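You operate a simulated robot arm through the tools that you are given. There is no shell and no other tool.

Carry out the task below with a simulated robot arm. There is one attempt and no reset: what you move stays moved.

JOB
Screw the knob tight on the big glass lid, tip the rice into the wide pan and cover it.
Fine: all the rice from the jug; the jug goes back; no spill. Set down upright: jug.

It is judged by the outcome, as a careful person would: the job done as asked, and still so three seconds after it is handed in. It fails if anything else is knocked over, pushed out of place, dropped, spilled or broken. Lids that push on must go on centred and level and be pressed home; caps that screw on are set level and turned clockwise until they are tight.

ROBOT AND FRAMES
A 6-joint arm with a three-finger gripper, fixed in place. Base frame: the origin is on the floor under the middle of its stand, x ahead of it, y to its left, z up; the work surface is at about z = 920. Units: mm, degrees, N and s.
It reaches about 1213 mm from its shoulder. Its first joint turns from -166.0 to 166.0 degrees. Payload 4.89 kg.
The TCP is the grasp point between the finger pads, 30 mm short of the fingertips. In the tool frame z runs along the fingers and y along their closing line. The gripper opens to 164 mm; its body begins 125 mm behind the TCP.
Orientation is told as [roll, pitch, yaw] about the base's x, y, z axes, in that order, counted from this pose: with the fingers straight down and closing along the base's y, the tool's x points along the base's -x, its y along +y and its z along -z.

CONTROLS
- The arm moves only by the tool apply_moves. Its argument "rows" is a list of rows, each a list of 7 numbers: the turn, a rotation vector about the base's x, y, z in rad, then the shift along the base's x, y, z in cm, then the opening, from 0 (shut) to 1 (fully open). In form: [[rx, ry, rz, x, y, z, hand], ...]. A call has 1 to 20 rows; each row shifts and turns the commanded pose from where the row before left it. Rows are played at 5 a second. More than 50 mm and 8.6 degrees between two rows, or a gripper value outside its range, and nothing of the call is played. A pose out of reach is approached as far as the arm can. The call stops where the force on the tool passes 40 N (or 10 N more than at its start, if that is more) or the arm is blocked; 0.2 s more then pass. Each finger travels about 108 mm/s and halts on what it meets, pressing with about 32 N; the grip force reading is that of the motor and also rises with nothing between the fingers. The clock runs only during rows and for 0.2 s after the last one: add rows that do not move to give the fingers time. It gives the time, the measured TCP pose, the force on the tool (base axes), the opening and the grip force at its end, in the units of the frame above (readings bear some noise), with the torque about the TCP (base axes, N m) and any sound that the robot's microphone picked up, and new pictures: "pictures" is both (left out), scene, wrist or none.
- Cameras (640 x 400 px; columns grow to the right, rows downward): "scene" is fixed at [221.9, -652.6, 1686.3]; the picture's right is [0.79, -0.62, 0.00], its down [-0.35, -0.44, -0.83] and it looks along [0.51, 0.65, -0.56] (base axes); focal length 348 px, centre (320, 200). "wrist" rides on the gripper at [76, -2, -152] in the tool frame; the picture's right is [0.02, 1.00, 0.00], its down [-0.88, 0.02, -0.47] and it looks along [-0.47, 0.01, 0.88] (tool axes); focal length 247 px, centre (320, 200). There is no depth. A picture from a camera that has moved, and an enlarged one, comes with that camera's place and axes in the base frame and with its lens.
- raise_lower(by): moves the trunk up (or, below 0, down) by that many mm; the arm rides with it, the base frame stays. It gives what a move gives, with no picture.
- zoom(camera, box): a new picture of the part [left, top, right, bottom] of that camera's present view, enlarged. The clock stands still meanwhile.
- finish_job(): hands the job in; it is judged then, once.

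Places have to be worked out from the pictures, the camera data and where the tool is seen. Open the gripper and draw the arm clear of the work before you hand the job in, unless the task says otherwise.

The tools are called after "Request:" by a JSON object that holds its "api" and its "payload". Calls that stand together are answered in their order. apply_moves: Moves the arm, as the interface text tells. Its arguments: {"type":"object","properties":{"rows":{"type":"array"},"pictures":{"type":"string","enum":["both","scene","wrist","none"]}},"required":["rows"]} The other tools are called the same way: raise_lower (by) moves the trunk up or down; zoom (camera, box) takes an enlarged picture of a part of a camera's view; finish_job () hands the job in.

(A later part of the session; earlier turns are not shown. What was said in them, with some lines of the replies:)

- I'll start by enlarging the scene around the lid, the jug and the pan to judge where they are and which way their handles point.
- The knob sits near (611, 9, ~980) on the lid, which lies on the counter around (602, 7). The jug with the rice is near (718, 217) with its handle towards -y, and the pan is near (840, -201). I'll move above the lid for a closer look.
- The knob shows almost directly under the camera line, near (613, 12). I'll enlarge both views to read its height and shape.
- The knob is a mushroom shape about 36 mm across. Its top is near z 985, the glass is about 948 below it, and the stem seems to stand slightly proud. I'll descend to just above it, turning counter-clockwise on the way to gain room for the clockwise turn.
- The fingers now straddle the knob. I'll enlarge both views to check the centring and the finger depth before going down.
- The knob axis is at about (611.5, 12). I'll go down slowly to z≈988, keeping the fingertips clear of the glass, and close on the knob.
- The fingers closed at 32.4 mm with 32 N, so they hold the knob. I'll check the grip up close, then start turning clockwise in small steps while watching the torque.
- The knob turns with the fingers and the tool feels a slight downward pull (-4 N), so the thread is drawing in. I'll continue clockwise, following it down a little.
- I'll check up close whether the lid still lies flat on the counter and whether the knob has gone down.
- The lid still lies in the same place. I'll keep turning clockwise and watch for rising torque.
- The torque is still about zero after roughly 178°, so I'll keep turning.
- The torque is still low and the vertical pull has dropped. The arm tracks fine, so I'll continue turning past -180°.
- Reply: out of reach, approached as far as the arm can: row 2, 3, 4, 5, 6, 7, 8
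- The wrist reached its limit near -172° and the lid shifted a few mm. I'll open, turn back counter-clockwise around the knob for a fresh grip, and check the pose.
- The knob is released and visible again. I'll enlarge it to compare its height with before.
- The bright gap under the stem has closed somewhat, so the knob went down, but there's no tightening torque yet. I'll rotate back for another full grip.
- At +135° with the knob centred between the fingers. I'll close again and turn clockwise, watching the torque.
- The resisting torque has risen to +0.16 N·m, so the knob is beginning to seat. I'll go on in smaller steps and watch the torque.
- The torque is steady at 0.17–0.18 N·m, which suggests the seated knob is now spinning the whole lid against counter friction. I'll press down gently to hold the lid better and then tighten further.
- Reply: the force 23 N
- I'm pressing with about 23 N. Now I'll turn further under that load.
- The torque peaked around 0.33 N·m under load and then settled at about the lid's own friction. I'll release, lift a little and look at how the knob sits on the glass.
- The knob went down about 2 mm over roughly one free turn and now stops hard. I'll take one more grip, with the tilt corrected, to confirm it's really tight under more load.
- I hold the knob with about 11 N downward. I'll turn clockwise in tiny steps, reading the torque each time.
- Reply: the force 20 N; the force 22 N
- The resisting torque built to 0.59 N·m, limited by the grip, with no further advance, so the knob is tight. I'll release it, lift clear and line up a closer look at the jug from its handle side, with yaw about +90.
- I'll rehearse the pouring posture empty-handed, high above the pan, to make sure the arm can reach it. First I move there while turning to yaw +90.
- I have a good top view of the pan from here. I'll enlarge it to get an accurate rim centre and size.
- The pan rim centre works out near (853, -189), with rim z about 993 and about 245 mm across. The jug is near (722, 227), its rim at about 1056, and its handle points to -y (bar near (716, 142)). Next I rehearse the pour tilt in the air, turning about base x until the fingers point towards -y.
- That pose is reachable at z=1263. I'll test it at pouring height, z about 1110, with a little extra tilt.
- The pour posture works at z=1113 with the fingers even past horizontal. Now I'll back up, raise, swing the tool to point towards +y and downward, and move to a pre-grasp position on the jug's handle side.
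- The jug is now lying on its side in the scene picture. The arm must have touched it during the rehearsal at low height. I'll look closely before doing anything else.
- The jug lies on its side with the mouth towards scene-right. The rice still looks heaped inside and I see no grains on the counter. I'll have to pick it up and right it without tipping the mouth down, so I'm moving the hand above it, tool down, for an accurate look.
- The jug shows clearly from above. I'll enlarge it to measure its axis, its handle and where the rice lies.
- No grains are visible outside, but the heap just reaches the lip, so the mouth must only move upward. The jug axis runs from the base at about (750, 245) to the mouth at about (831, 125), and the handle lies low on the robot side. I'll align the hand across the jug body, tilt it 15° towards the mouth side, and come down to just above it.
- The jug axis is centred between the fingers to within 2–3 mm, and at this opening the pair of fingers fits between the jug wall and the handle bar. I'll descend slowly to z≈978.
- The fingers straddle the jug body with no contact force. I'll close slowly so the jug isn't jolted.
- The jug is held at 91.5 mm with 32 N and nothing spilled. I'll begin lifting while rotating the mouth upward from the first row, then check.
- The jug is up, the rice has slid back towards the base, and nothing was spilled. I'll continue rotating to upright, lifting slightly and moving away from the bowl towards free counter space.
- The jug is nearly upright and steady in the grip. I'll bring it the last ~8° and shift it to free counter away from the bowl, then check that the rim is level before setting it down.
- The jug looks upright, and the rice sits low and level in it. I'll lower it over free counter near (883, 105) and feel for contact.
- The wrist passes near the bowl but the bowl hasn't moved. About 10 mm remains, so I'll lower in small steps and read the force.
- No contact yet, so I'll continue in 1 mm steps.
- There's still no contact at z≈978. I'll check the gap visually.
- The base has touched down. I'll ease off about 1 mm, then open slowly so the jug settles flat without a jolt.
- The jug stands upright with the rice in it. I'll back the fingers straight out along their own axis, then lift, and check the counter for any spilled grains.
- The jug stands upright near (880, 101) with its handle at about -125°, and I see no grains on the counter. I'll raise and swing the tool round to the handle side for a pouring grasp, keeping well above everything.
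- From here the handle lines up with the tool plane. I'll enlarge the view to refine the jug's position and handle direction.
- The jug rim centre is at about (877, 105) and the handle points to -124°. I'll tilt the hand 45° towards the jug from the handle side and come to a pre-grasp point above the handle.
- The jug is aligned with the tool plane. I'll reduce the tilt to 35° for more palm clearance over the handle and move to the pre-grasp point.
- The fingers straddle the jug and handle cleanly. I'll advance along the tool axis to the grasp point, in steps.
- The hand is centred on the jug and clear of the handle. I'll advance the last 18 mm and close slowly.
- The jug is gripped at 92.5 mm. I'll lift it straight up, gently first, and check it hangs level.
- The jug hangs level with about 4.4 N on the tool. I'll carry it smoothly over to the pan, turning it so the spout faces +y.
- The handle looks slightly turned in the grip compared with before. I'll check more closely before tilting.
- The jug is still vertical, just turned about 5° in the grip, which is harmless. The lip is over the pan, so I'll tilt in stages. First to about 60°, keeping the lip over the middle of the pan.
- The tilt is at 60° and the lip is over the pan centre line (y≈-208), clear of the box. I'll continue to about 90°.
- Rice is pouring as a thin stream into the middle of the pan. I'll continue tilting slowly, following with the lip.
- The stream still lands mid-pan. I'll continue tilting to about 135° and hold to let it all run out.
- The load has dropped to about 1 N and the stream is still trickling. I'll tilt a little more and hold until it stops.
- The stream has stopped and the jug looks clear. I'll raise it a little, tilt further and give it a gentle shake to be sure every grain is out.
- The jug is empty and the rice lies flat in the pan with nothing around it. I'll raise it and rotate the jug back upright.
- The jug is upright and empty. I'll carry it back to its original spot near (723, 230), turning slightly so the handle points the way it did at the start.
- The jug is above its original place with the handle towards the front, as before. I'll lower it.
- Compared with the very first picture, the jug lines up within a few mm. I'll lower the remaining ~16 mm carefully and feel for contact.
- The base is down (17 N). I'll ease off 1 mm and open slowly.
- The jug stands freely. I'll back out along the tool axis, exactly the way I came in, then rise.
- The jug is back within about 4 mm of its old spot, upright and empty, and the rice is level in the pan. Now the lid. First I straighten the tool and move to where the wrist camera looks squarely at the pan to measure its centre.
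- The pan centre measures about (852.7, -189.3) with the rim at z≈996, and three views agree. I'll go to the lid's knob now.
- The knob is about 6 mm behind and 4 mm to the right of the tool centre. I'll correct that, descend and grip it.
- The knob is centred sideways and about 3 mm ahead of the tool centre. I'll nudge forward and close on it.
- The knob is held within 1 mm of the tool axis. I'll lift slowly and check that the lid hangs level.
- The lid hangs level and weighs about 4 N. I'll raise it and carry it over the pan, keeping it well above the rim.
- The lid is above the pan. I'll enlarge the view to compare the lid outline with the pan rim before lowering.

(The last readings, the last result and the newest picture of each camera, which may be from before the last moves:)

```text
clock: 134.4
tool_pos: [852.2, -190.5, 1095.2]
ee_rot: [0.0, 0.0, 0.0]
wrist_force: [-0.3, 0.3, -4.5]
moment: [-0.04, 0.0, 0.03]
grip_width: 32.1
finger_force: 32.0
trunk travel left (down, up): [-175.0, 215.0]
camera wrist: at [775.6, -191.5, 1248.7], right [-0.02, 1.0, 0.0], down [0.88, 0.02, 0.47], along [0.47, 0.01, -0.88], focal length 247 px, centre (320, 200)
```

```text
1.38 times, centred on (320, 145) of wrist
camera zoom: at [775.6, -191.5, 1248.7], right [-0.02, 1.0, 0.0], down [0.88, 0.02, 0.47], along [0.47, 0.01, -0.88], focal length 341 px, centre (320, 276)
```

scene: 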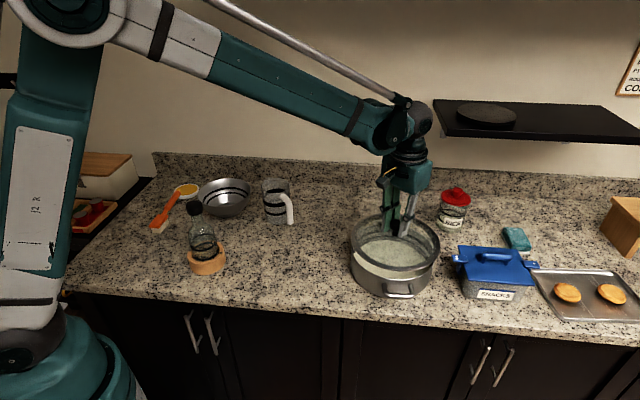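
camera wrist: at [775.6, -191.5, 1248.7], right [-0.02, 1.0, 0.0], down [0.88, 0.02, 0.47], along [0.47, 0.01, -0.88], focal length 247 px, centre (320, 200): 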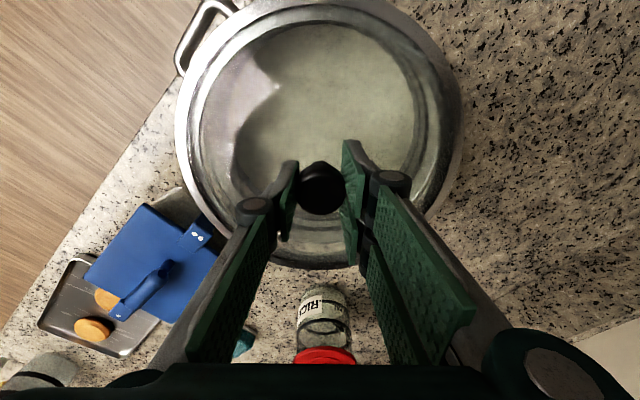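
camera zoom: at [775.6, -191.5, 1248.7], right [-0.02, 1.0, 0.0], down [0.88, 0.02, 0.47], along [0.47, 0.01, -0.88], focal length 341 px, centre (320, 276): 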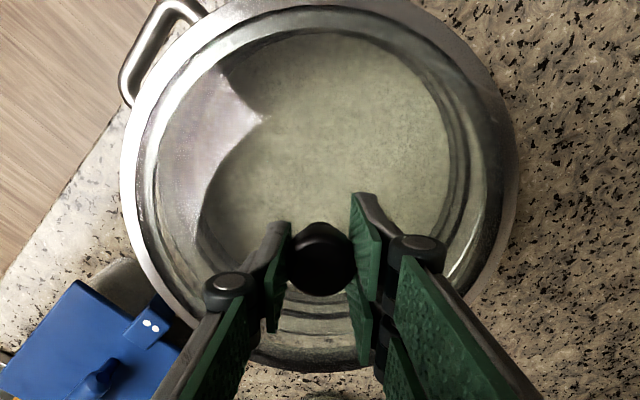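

In the scene view the lid seems a few mm too far to the right. I'll zoom closely on both side edges to measure it.

Request:
{"api": "zoom", "payload": {"camera": "scene", "box": [340, 225, 380, 250]}}

Request:
{"api": "zoom", "payload": {"camera": "scene", "box": [412, 225, 452, 250]}}

Request:
{"api": "zoom", "payload": {"camera": "scene", "box": [375, 255, 425, 285]}}

```text
16.00 times, centred on (360, 238) of scene
camera zoom: at [221.9, -652.6, 1686.3], right [0.79, -0.62, 0.0], down [-0.35, -0.44, -0.83], along [0.51, 0.65, -0.56], focal length 5564 px, centre (-320, -400)
```

zoom: 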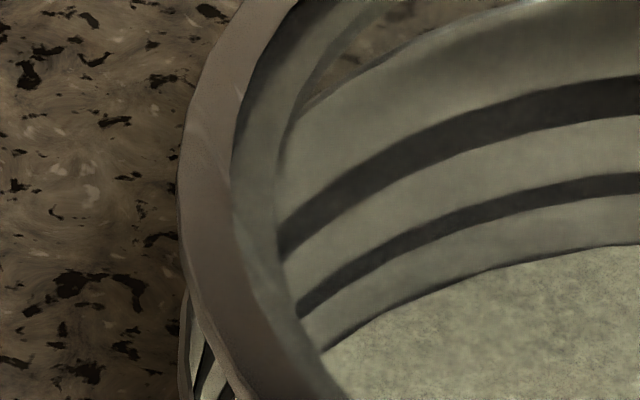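

```text
16.00 times, centred on (432, 238) of scene
camera zoom: at [221.9, -652.6, 1686.3], right [0.79, -0.62, 0.0], down [-0.35, -0.44, -0.83], along [0.51, 0.65, -0.56], focal length 5564 px, centre (-1472, -400)
```

zoom: 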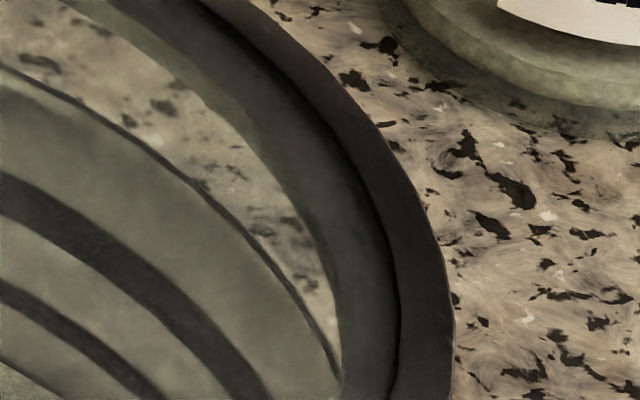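

```text
12.80 times, centred on (400, 270) of scene
camera zoom: at [221.9, -652.6, 1686.3], right [0.79, -0.62, 0.0], down [-0.35, -0.44, -0.83], along [0.51, 0.65, -0.56], focal length 4451 px, centre (-704, -696)
```

zoom: 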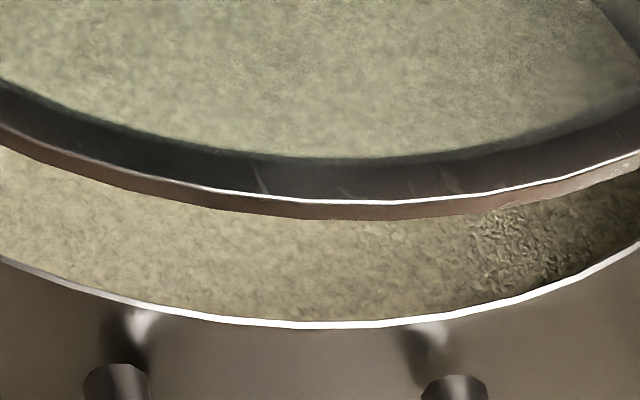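

The views suggest the lid is about 2 mm too far in +x. I'll shift it slightly, lower it to just above the rim, and compare again where height no longer confuses the comparison.

Request:
{"api": "apply_moves", "payload": {"rows": [[0, 0, 0, -0.15, 0.08, -0.8, 0.1], [0, 0, 0, 0, 0, -0.8, 0.1], [0, 0, 0, 0, 0, -0.8, 0.1], [0, 0, 0, 0, 0, 0, 0.1], [0, 0, 0, 0, 0, 0, 0.1]], "pictures": "scene"}}

Request:
{"api": "zoom", "payload": {"camera": "scene", "box": [340, 225, 380, 265]}}

Request:
{"api": "zoom", "payload": {"camera": "scene", "box": [412, 225, 452, 265]}}

Request:
{"api": "zoom", "payload": {"camera": "scene", "box": [340, 200, 450, 305]}}

```text
clock: 135.6
tool_pos: [850.2, -189.5, 1071.1]
ee_rot: [0.0, 0.0, 0.1]
wrist_force: [1.1, -0.6, -4.7]
moment: [0.02, 0.01, 0.01]
grip_width: 32.0
finger_force: 32.3
trunk travel left (down, up): [-175.0, 215.0]
```

scene: 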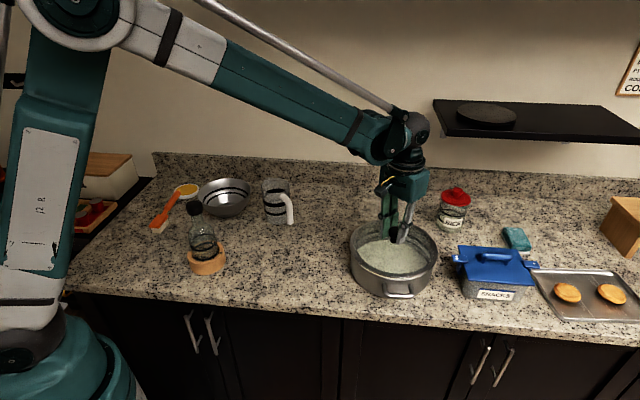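

```text
10.00 times, centred on (360, 245) of scene
camera zoom: at [221.9, -652.6, 1686.3], right [0.79, -0.62, 0.0], down [-0.35, -0.44, -0.83], along [0.51, 0.65, -0.56], focal length 3477 px, centre (-80, -250)
```

zoom: 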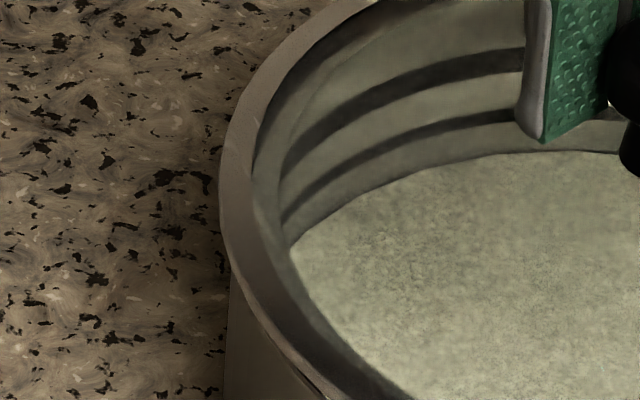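

```text
10.00 times, centred on (432, 245) of scene
camera zoom: at [221.9, -652.6, 1686.3], right [0.79, -0.62, 0.0], down [-0.35, -0.44, -0.83], along [0.51, 0.65, -0.56], focal length 3477 px, centre (-800, -250)
```

zoom: 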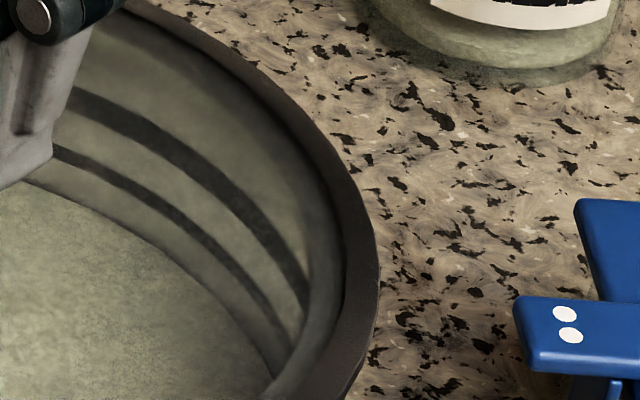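

```text
3.81 times, centred on (395, 252) of scene
camera zoom: at [221.9, -652.6, 1686.3], right [0.79, -0.62, 0.0], down [-0.35, -0.44, -0.83], along [0.51, 0.65, -0.56], focal length 1325 px, centre (34, 0)
```

zoom: 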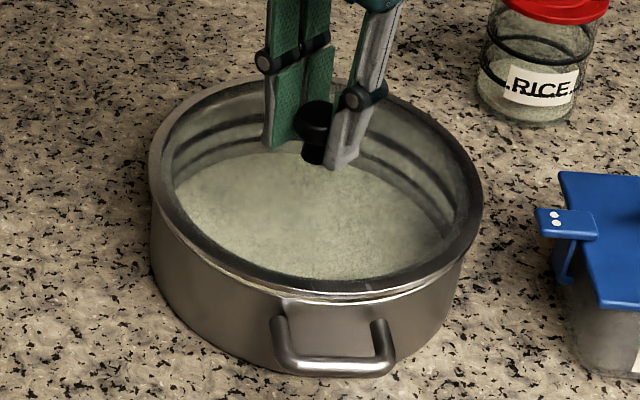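

Now the lid is about 1.5 mm right of the pan centre. I'll measure the near and far edges too.

Request:
{"api": "zoom", "payload": {"camera": "scene", "box": [375, 262, 425, 292]}}

Request:
{"api": "zoom", "payload": {"camera": "scene", "box": [360, 205, 430, 245]}}

```text
12.80 times, centred on (400, 277) of scene
camera zoom: at [221.9, -652.6, 1686.3], right [0.79, -0.62, 0.0], down [-0.35, -0.44, -0.83], along [0.51, 0.65, -0.56], focal length 4451 px, centre (-704, -786)
```

zoom: 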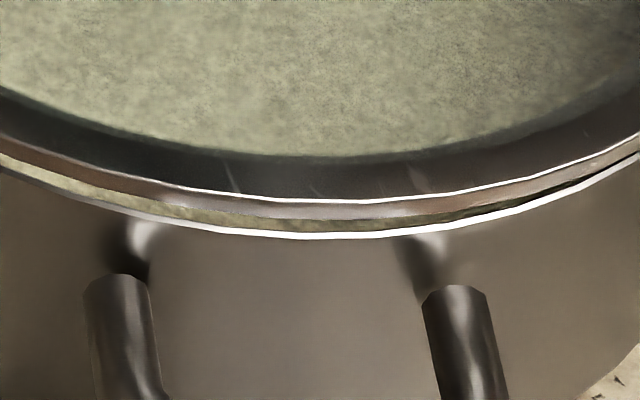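

```text
9.14 times, centred on (395, 225) of scene
camera zoom: at [221.9, -652.6, 1686.3], right [0.79, -0.62, 0.0], down [-0.35, -0.44, -0.83], along [0.51, 0.65, -0.56], focal length 3179 px, centre (-366, -29)
```

zoom: 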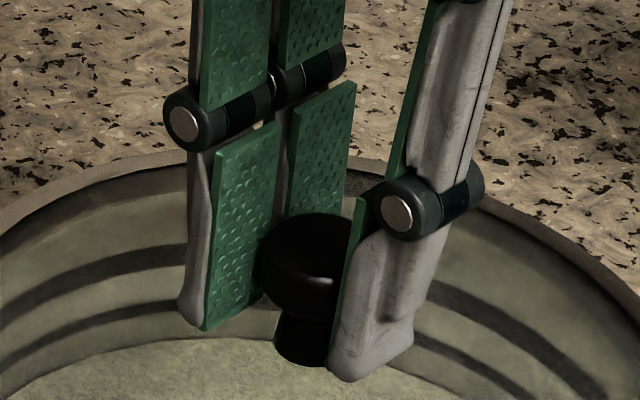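

The lid is within about 1–2 mm of concentric. I'll make a small correction and lower in small steps until it touches the rim, reading force and moments.

Request:
{"api": "apply_moves", "payload": {"rows": [[0, 0, 0, -0.1, 0.04, -0.2, 0.1], [0, 0, 0, 0, 0, -0.2, 0.1], [0, 0, 0, 0, 0, 0, 0.1]], "pictures": "none"}}

Request:
{"api": "apply_moves", "payload": {"rows": [[0, 0, 0, 0, 0, -0.1, 0.1], [0, 0, 0, 0, 0, -0.1, 0.1], [0, 0, 0, 0, 0, 0, 0.1]], "pictures": "none"}}

Request:
{"api": "apply_moves", "payload": {"rows": [[0, 0, 0, 0, 0, -0.1, 0.1], [0, 0, 0, 0, 0, -0.1, 0.1], [0, 0, 0, 0, 0, 0, 0.1]], "pictures": "none"}}

```text
clock: 136.4
tool_pos: [848.8, -189.1, 1065.3]
ee_rot: [0.0, -0.1, 0.0]
wrist_force: [-0.3, 0.4, -3.8]
moment: [0.0, -0.01, -0.07]
grip_width: 32.1
finger_force: 31.8
trunk travel left (down, up): [-175.0, 215.0]
```

```text
clock: 137.2
tool_pos: [849.4, -189.3, 1064.4]
ee_rot: [0.0, 0.0, 0.1]
wrist_force: [0.0, 0.0, -4.0]
moment: [0.04, 0.03, 0.03]
grip_width: 32.1
finger_force: 32.2
trunk travel left (down, up): [-175.0, 215.0]
```

```text
clock: 138.0
tool_pos: [849.5, -189.6, 1062.4]
ee_rot: [0.0, 0.0, 0.0]
wrist_force: [-0.6, 0.7, -3.5]
moment: [-0.02, 0.03, 0.02]
grip_width: 32.4
finger_force: 31.8
trunk travel left (down, up): [-175.0, 215.0]
```

No contact yet. I'll take a close look at the gap all round before going further.

Request:
{"api": "zoom", "payload": {"camera": "scene", "box": [375, 262, 425, 292]}}

Request:
{"api": "zoom", "payload": {"camera": "scene", "box": [340, 230, 390, 290]}}

Request:
{"api": "zoom", "payload": {"camera": "scene", "box": [400, 230, 450, 290]}}

```text
12.80 times, centred on (400, 277) of scene
camera zoom: at [221.9, -652.6, 1686.3], right [0.79, -0.62, 0.0], down [-0.35, -0.44, -0.83], along [0.51, 0.65, -0.56], focal length 4451 px, centre (-704, -786)
```

zoom: 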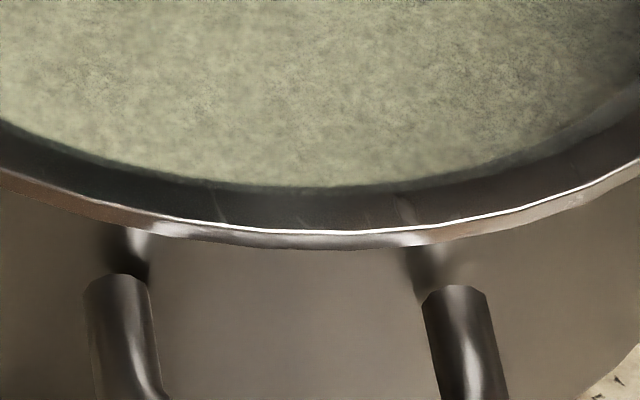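

```text
6.67 times, centred on (365, 260) of scene
camera zoom: at [221.9, -652.6, 1686.3], right [0.79, -0.62, 0.0], down [-0.35, -0.44, -0.83], along [0.51, 0.65, -0.56], focal length 2318 px, centre (20, -200)
```

zoom: 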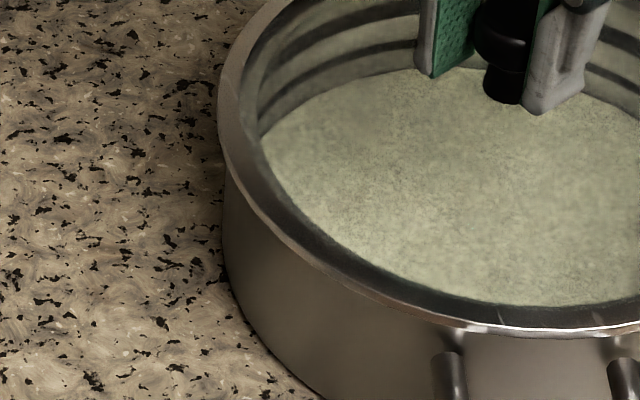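

```text
6.67 times, centred on (425, 260) of scene
camera zoom: at [221.9, -652.6, 1686.3], right [0.79, -0.62, 0.0], down [-0.35, -0.44, -0.83], along [0.51, 0.65, -0.56], focal length 2318 px, centre (-380, -200)
```

zoom: 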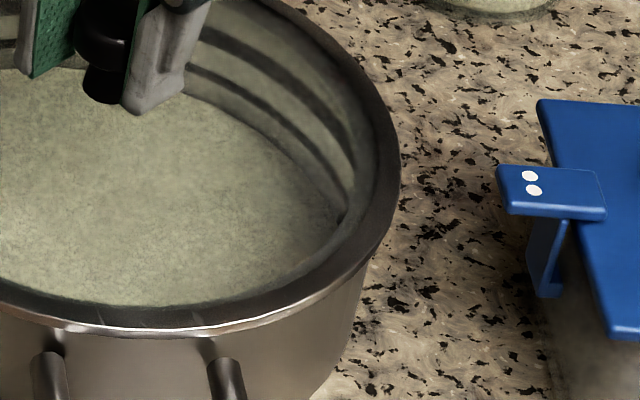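

I'll zoom in on the pan's right wall just under the lid, to compare the overhang on both sides properly.

Request:
{"api": "zoom", "payload": {"camera": "scene", "box": [415, 245, 445, 275]}}

Request:
{"api": "zoom", "payload": {"camera": "scene", "box": [340, 235, 370, 265]}}

```text
13.33 times, centred on (430, 260) of scene
camera zoom: at [221.9, -652.6, 1686.3], right [0.79, -0.62, 0.0], down [-0.35, -0.44, -0.83], along [0.51, 0.65, -0.56], focal length 4636 px, centre (-1147, -600)
```

zoom: 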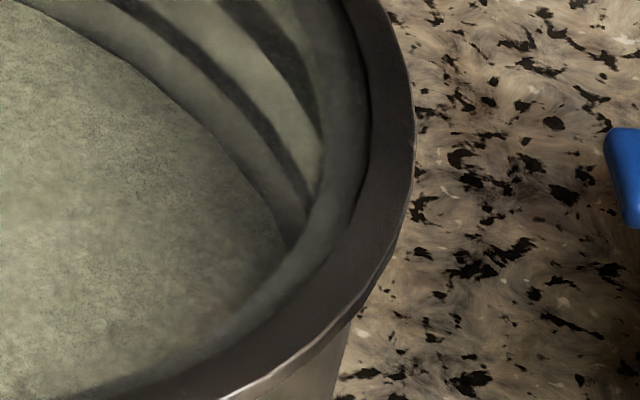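

```text
13.33 times, centred on (355, 250) of scene
camera zoom: at [221.9, -652.6, 1686.3], right [0.79, -0.62, 0.0], down [-0.35, -0.44, -0.83], along [0.51, 0.65, -0.56], focal length 4636 px, centre (-147, -467)
```

zoom: 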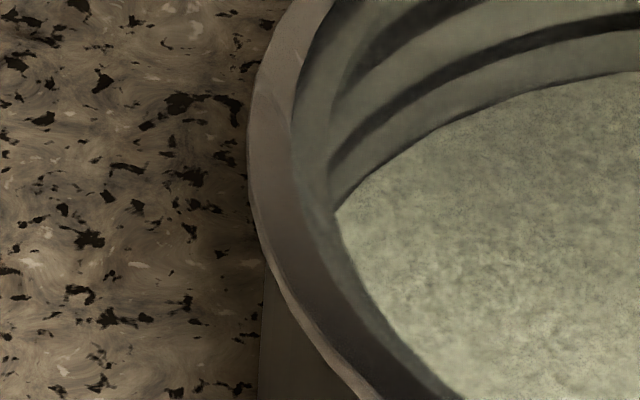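

Both measuring methods agree to within about 2 mm that the lid is centred, and it overhangs the rim by about 6 mm all round. I'll lower it to contact now.

Request:
{"api": "apply_moves", "payload": {"rows": [[0, 0, 0, 0, 0, -0.1, 0.1], [0, 0, 0, 0, 0, 0, 0.1]], "pictures": "none"}}

Request:
{"api": "apply_moves", "payload": {"rows": [[0, 0, 0, 0, 0, -0.1, 0.1], [0, 0, 0, 0, 0, 0, 0.1]], "pictures": "none"}}

Request:
{"api": "apply_moves", "payload": {"rows": [[0, 0, 0, 0, 0, -0.1, 0.1], [0, 0, 0, 0, 0, 0, 0.1]], "pictures": "none"}}

Request:
{"api": "apply_moves", "payload": {"rows": [[0, 0, 0, 0, 0, -0.1, 0.1], [0, 0, 0, 0, 0, 0, 0.1]], "pictures": "none"}}

```text
clock: 138.6
tool_pos: [848.4, -190.1, 1061.6]
ee_rot: [0.0, 0.0, 0.1]
wrist_force: [0.5, -0.8, -3.7]
moment: [0.01, -0.05, -0.02]
grip_width: 31.9
finger_force: 31.8
trunk travel left (down, up): [-175.0, 215.0]
```

```text
clock: 139.2
tool_pos: [850.1, -189.0, 1059.9]
ee_rot: [0.0, -0.1, 0.0]
wrist_force: [-0.2, 0.4, -3.9]
moment: [-0.02, -0.01, 0.0]
grip_width: 32.4
finger_force: 31.9
trunk travel left (down, up): [-175.0, 215.0]
```

```text
clock: 139.8
tool_pos: [849.4, -189.1, 1059.9]
ee_rot: [0.0, 0.0, 0.0]
wrist_force: [0.2, -0.3, -3.2]
moment: [0.12, 0.02, -0.02]
grip_width: 32.3
finger_force: 32.1
trunk travel left (down, up): [-175.0, 215.0]
```

```text
clock: 140.4
tool_pos: [850.6, -190.2, 1058.7]
ee_rot: [0.0, 0.1, 0.0]
wrist_force: [-1.9, 1.0, 1.3]
moment: [0.13, 0.09, 0.02]
grip_width: 32.1
finger_force: 32.2
trunk travel left (down, up): [-175.0, 215.0]
```

The lid has touched at TCP z≈1058.7, with a slight sideways push of about 2 N. I'll shift it about 1 mm in that direction and read again.

Request:
{"api": "apply_moves", "payload": {"rows": [[0, 0, 0, -0.08, 0.06, 0.05, 0.1], [0, 0, 0, 0, 0, 0, 0.1]], "pictures": "none"}}

Request:
{"api": "apply_moves", "payload": {"rows": [[0, 0, 0, 0, 0, -0.1, 0.1], [0, 0, 0, 0, 0, 0, 0.1]], "pictures": "none"}}

Request:
{"api": "apply_moves", "payload": {"rows": [[0, 0, 0, 0, 0, 0, 0.1], [0, 0, 0, 0, 0, 0, 0.1]], "pictures": "both"}}

Request:
{"api": "zoom", "payload": {"camera": "scene", "box": [340, 200, 450, 305]}}

Request:
{"api": "zoom", "payload": {"camera": "scene", "box": [375, 262, 425, 292]}}

```text
clock: 141.0
tool_pos: [849.5, -187.9, 1058.6]
ee_rot: [0.0, 0.0, 0.0]
wrist_force: [0.5, -1.5, -1.8]
moment: [0.09, 0.02, 0.01]
grip_width: 32.0
finger_force: 31.8
trunk travel left (down, up): [-175.0, 215.0]
```

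```text
clock: 141.6
tool_pos: [851.0, -188.9, 1057.0]
ee_rot: [0.0, 0.0, 0.1]
wrist_force: [-1.8, 0.0, 5.6]
moment: [0.1, 0.05, 0.01]
grip_width: 32.2
finger_force: 31.9
trunk travel left (down, up): [-175.0, 215.0]
```

```text
clock: 142.2
tool_pos: [848.8, -189.3, 1058.1]
ee_rot: [-0.1, 0.0, -0.1]
wrist_force: [0.6, -0.8, 4.5]
moment: [0.06, 0.04, 0.0]
grip_width: 32.2
finger_force: 32.3
trunk travel left (down, up): [-175.0, 215.0]
camera wrist: at [772.4, -190.2, 1211.5], right [-0.02, 1.0, 0.0], down [0.88, 0.02, 0.47], along [0.47, 0.01, -0.88], focal length 247 px, centre (320, 200)
```

scene: 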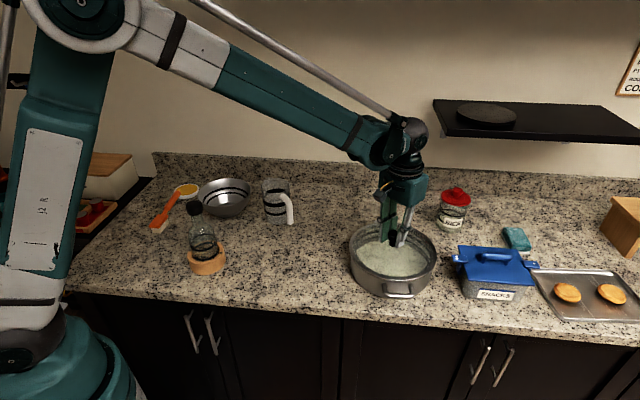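
wrist: 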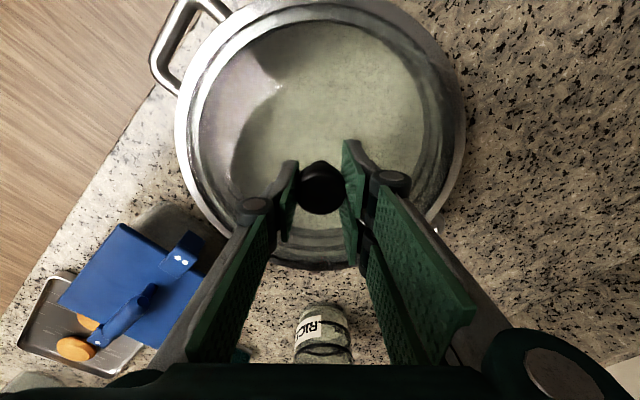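

```text
3.81 times, centred on (395, 252) of scene
camera zoom: at [221.9, -652.6, 1686.3], right [0.79, -0.62, 0.0], down [-0.35, -0.44, -0.83], along [0.51, 0.65, -0.56], focal length 1325 px, centre (34, 0)
```

zoom: 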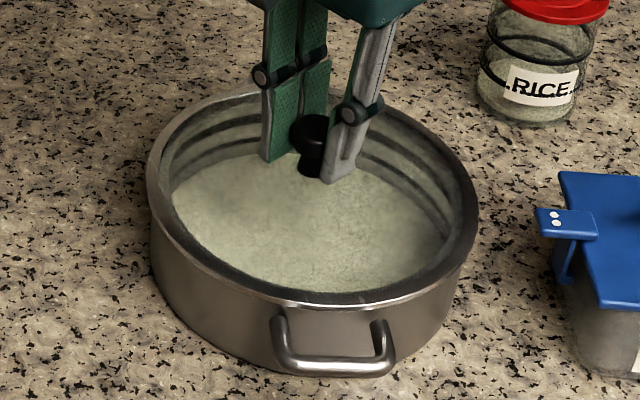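

```text
12.80 times, centred on (400, 277) of scene
camera zoom: at [221.9, -652.6, 1686.3], right [0.79, -0.62, 0.0], down [-0.35, -0.44, -0.83], along [0.51, 0.65, -0.56], focal length 4451 px, centre (-704, -786)
```

zoom: 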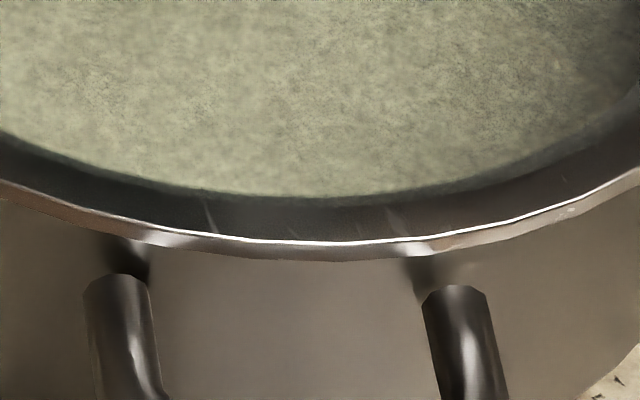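

The lid sits on the rim, level and with balanced moments. I'll press it down gently to make sure it's home.

Request:
{"api": "apply_moves", "payload": {"rows": [[0, 0, 0, 0, 0, -0.1, 0.1], [0, 0, 0, 0, 0, -0.1, 0.1], [0, 0, 0, 0, 0, 0, 0.1]], "pictures": "none"}}

Request:
{"api": "apply_moves", "payload": {"rows": [[0, 0, 0, 0, 0, -0.05, 0.1], [0, 0, 0, 0, 0, 0, 0.1]], "pictures": "none"}}

```text
clock: 143.0
tool_pos: [847.8, -187.9, 1055.3]
ee_rot: [-0.1, -0.1, 0.0]
wrist_force: [7.5, -1.8, 24.2]
moment: [0.05, -0.22, -0.07]
grip_width: 32.0
finger_force: 31.9
trunk travel left (down, up): [-175.0, 215.0]
```

```text
clock: 143.6
tool_pos: [848.9, -189.3, 1055.7]
ee_rot: [0.0, -0.2, 0.0]
wrist_force: [8.7, 2.9, 23.6]
moment: [0.11, -0.21, -0.03]
grip_width: 31.9
finger_force: 32.5
trunk travel left (down, up): [-175.0, 215.0]
```

It's seated. The reaction rises at once with no further travel, as expected for a lid resting on its rim. I'll relieve the pressure and open the fingers.

Request:
{"api": "apply_moves", "payload": {"rows": [[0, 0, 0, 0, 0, 0.1, 0.1], [0, 0, 0, 0, 0, 0.12, 0.1], [0, 0, 0, 0, 0, 0, 0.1], [0, 0, 0, 0, 0, 0, 0.2], [0, 0, 0, 0, 0, 0, 0.25], [0, 0, 0, 0, 0, 0, 0.35], [0, 0, 0, 0, 0, 0, 0.45], [0, 0, 0, 0, 0, 0, 0.5]], "pictures": "both"}}

Request:
{"api": "zoom", "payload": {"camera": "scene", "box": [340, 200, 450, 305]}}

Request:
{"api": "zoom", "payload": {"camera": "wrist", "box": [140, 0, 480, 290]}}

```text
clock: 145.4
tool_pos: [848.9, -188.6, 1057.1]
ee_rot: [0.0, 0.1, 0.0]
wrist_force: [1.2, -0.5, 0.2]
moment: [-0.02, -0.01, 0.03]
grip_width: 81.8
finger_force: 0.0
trunk travel left (down, up): [-175.0, 215.0]
camera wrist: at [771.6, -190.5, 1210.8], right [-0.02, 1.0, 0.0], down [0.88, 0.02, 0.47], along [0.47, 0.01, -0.88], focal length 247 px, centre (320, 200)
```

scene: 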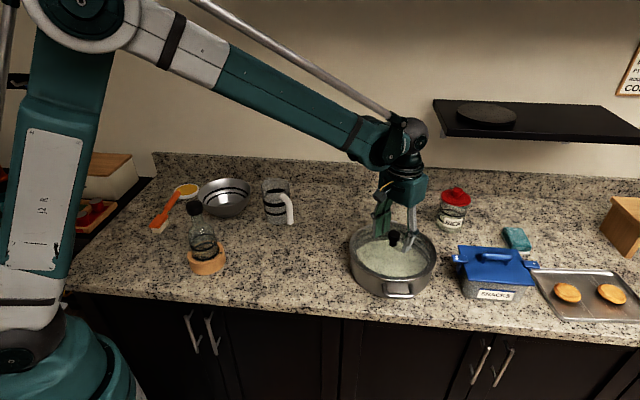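
wrist: 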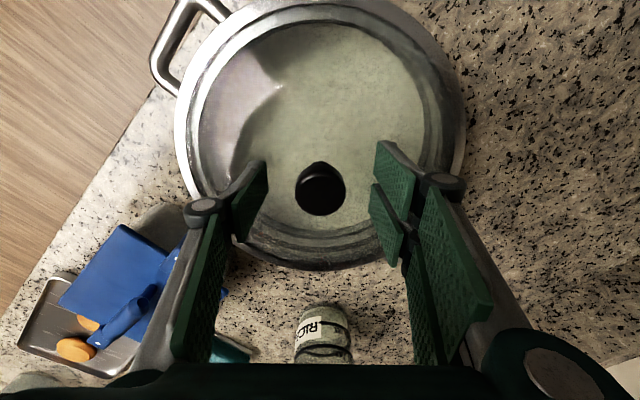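

```text
3.81 times, centred on (395, 252) of scene
camera zoom: at [221.9, -652.6, 1686.3], right [0.79, -0.62, 0.0], down [-0.35, -0.44, -0.83], along [0.51, 0.65, -0.56], focal length 1325 px, centre (34, 0)
```

zoom: 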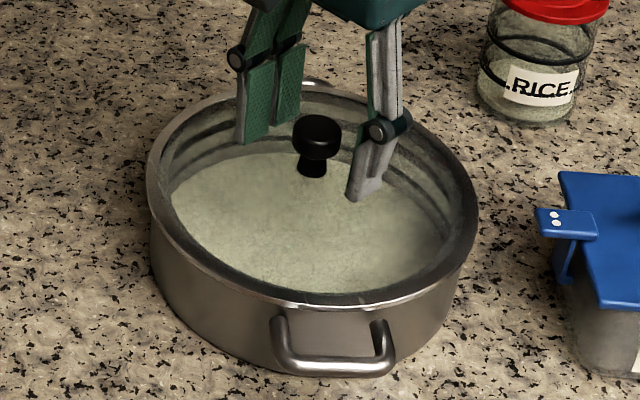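

```text
1.38 times, centred on (310, 145) of wrist
camera zoom: at [771.6, -190.5, 1210.8], right [-0.02, 1.0, 0.0], down [0.88, 0.02, 0.47], along [0.47, 0.01, -0.88], focal length 341 px, centre (334, 276)
```

zoom: 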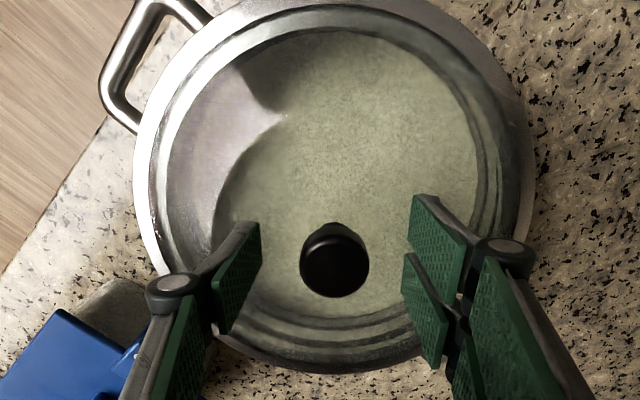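

The lid is released and stays put. I'll raise straight up and move back to the earlier viewing position to check how well it's centred.

Request:
{"api": "apply_moves", "payload": {"rows": [[0, 0, 0, 0, 0, 1.0, 0.6], [0, 0, 0, 0, 0, 2.5, 0.6], [0, 0, 0, 0, 0, 4, 0.6], [0, 0, 0, 0, 0, 4, 0.6], [0, 0, 0, -2.8, 0, 3, 0.6], [0, 0, 0, -2.8, 0, 2.5, 0.6], [0, 0, 0, -2.8, 0, 2, 0.6], [0, 0, 0, -2.8, 0, 0, 0.6], [0, 0, 0, -2.8, 0, 0, 0.6], [0, 0, 0, 0, 0, 0, 0.6]], "pictures": "both"}}

Request:
{"api": "zoom", "payload": {"camera": "wrist", "box": [220, 100, 420, 300]}}

Request:
{"api": "zoom", "payload": {"camera": "scene", "box": [340, 200, 450, 305]}}

```text
clock: 147.6
tool_pos: [707.2, -188.3, 1245.7]
ee_rot: [0.0, 0.1, 0.1]
wrist_force: [-0.7, -0.2, 0.2]
moment: [0.0, -0.04, 0.0]
grip_width: 98.2
finger_force: 0.0
trunk travel left (down, up): [-175.0, 215.0]
camera wrist: at [630.6, -190.0, 1400.0], right [-0.02, 1.0, 0.0], down [0.88, 0.02, 0.47], along [0.47, 0.01, -0.88], focal length 247 px, centre (320, 200)
```

scene: 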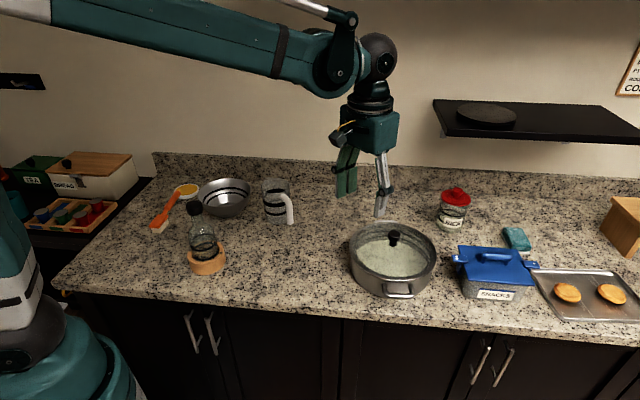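
wrist: 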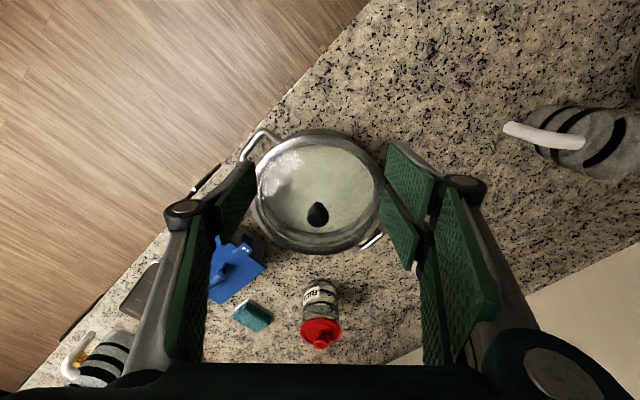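

```text
2.00 times, centred on (320, 200) of wrist
camera zoom: at [630.6, -190.0, 1400.0], right [-0.02, 1.0, 0.0], down [0.88, 0.02, 0.47], along [0.47, 0.01, -0.88], focal length 494 px, centre (320, 200)
```

zoom: 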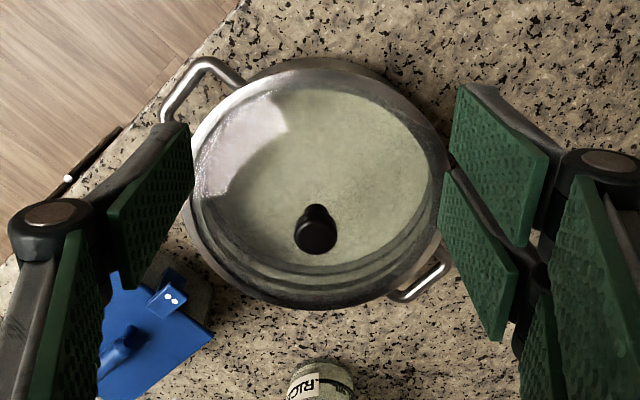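

```text
3.81 times, centred on (395, 252) of scene
camera zoom: at [221.9, -652.6, 1686.3], right [0.79, -0.62, 0.0], down [-0.35, -0.44, -0.83], along [0.51, 0.65, -0.56], focal length 1325 px, centre (34, 0)
```

zoom: 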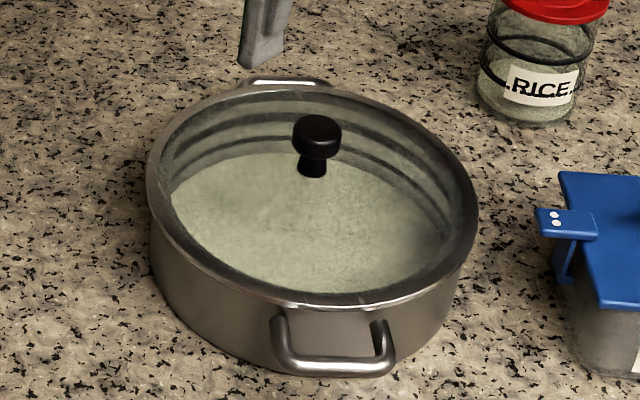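

The lid overhangs the pan evenly, about 6 mm all round, and lies level. I'll open the gripper, draw the arm back to its starting area, and make a last check of the whole counter.

Request:
{"api": "apply_moves", "payload": {"rows": [[0, 0, 0, -1.5, 2.2, 1, 1], [0, 0, 0, -1.5, 2.2, 1, 1], [0, 0, 0, -1.5, 2.2, 1, 1], [0, 0, 0, -1.5, 2.2, 1, 1], [0, 0, 0, -1.5, 2.2, 1, 1], [0, 0, 0, -1.5, 2.2, 1, 1], [0, 0, 0, -1.5, 2.2, 0, 1], [0, 0, 0, -1.5, 2.2, 0, 1], [0, 0, 0, -1.5, 2.2, 0, 1], [0, 0, 0, -1.5, 2.2, 0, 1], [0, 0, 0, -1.5, 2.2, 0, 1], [0, 0, 0, -1.5, 2.2, 0, 1], [0, 0, 0, -1.5, 2.2, 0, 1], [0, 0, 0, -1.5, 2.2, 0, 1]], "pictures": "both"}}

Request:
{"api": "zoom", "payload": {"camera": "scene", "box": [240, 160, 360, 245]}}

Request:
{"api": "zoom", "payload": {"camera": "scene", "box": [320, 190, 480, 320]}}

Request:
{"api": "zoom", "payload": {"camera": "scene", "box": [140, 150, 330, 310]}}

```text
clock: 150.6
tool_pos: [498.2, 116.2, 1305.0]
ee_rot: [0.0, 0.0, 0.0]
wrist_force: [1.2, 0.2, 0.2]
moment: [0.01, 0.16, 0.02]
grip_width: 163.7
finger_force: 0.1
trunk travel left (down, up): [-175.0, 215.0]
camera wrist: at [420.2, 115.6, 1460.1], right [-0.02, 1.0, 0.0], down [0.88, 0.02, 0.47], along [0.47, 0.01, -0.88], focal length 247 px, centre (320, 200)
```

scene: 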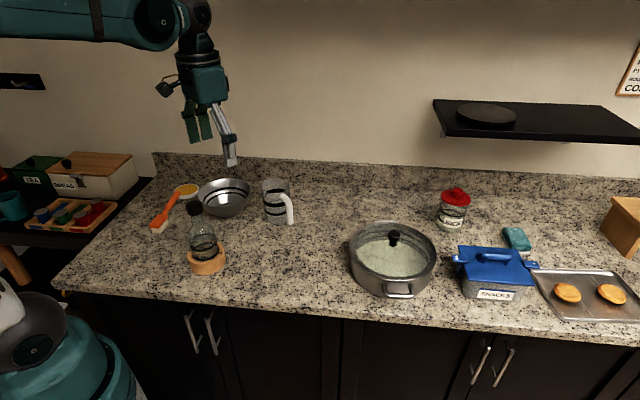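
wrist: 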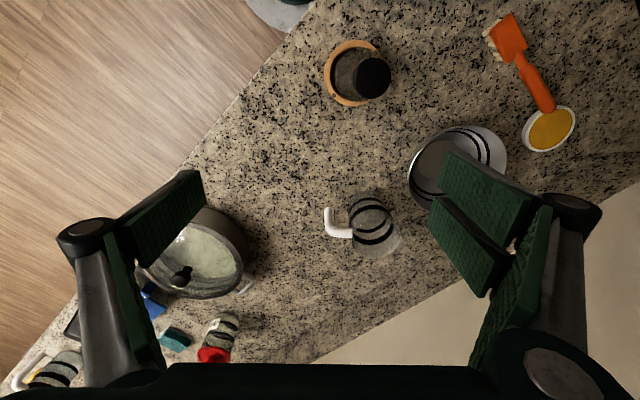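

```text
4.71 times, centred on (300, 202) of scene
camera zoom: at [221.9, -652.6, 1686.3], right [0.79, -0.62, 0.0], down [-0.35, -0.44, -0.83], along [0.51, 0.65, -0.56], focal length 1636 px, centre (414, 188)
```

zoom: 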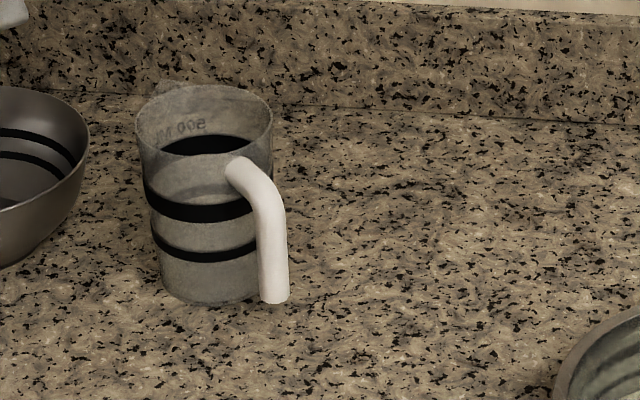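

```text
3.08 times, centred on (400, 255) of scene
camera zoom: at [221.9, -652.6, 1686.3], right [0.79, -0.62, 0.0], down [-0.35, -0.44, -0.83], along [0.51, 0.65, -0.56], focal length 1070 px, centre (74, 31)
```

zoom: 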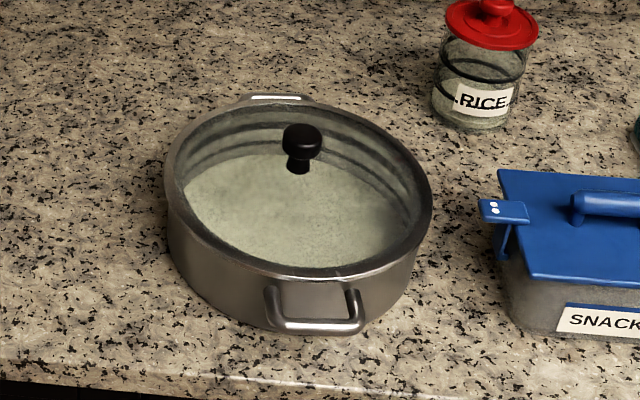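

```text
2.50 times, centred on (235, 230) of scene
camera zoom: at [221.9, -652.6, 1686.3], right [0.79, -0.62, 0.0], down [-0.35, -0.44, -0.83], along [0.51, 0.65, -0.56], focal length 869 px, centre (532, 125)
```

zoom: 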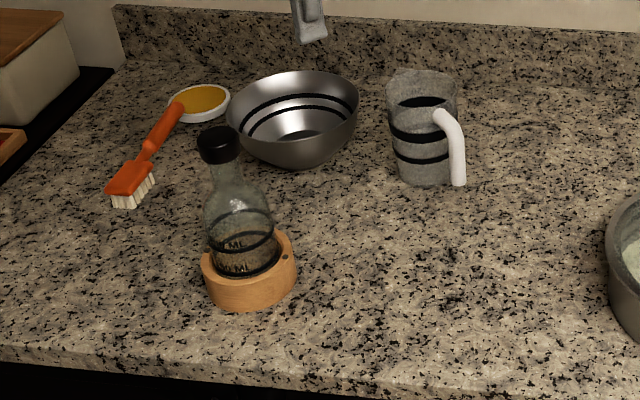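

The counter looks clean and everything else is where it was. One last look into the jug to confirm it's empty.

Request:
{"api": "zoom", "payload": {"camera": "wrist", "box": [300, 180, 420, 270]}}

Request:
{"api": "zoom", "payload": {"camera": "wrist", "box": [120, 190, 270, 310]}}

```text
4.44 times, centred on (360, 225) of wrist
camera zoom: at [420.2, 115.6, 1460.1], right [-0.02, 1.0, 0.0], down [0.88, 0.02, 0.47], along [0.47, 0.01, -0.88], focal length 1098 px, centre (142, 89)
```

zoom: 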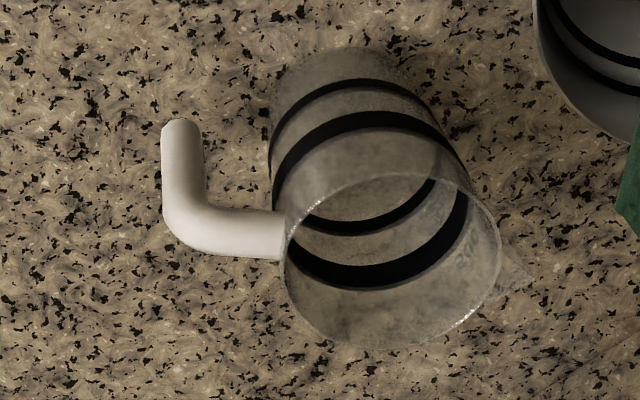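

```text
3.33 times, centred on (195, 250) of wrist
camera zoom: at [420.2, 115.6, 1460.1], right [-0.02, 1.0, 0.0], down [0.88, 0.02, 0.47], along [0.47, 0.01, -0.88], focal length 823 px, centre (737, 33)
```

zoom: 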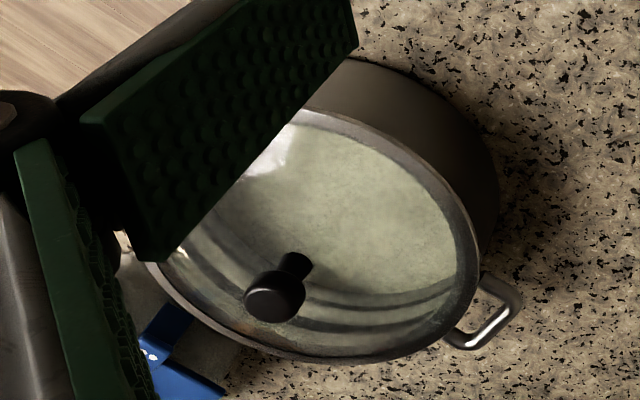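

The jug is empty and upright in its place, the lid with its tightened knob is centred on the pan over the rice, and the arm is clear with the gripper open. I'm handing the job in.

Request:
{"api": "finish_job", "payload": {}}

```text
The job is handed in.
```

The job is done and handed in, but I knocked the jug over once along the way. While I was rehearsing the pour with an empty hand, the arm tipped it onto its side. I saw no rice come out. I lifted it mouth-first, stood it upright and took a new grip on it before pouring.

- **Knob:** It turned freely for about one turn, then stopped. I tightened it against about 0.6 N·m, which is as much as the grip could hold.
- **Rice:** I poured all of it into the wide pan. The jug looks empty, and I see no grains on the counter.
- **Jug:** It is back upright within about 4 mm of where it started, with its handle pointing roughly the same way.
- **Lid:** It sits level on the pan, overhanging the rim by about 6 mm all round. I pressed it down, and it stayed in place when released.
- **Everything else:** From the pictures, nothing else has moved. The gripper is open and the arm is clear.
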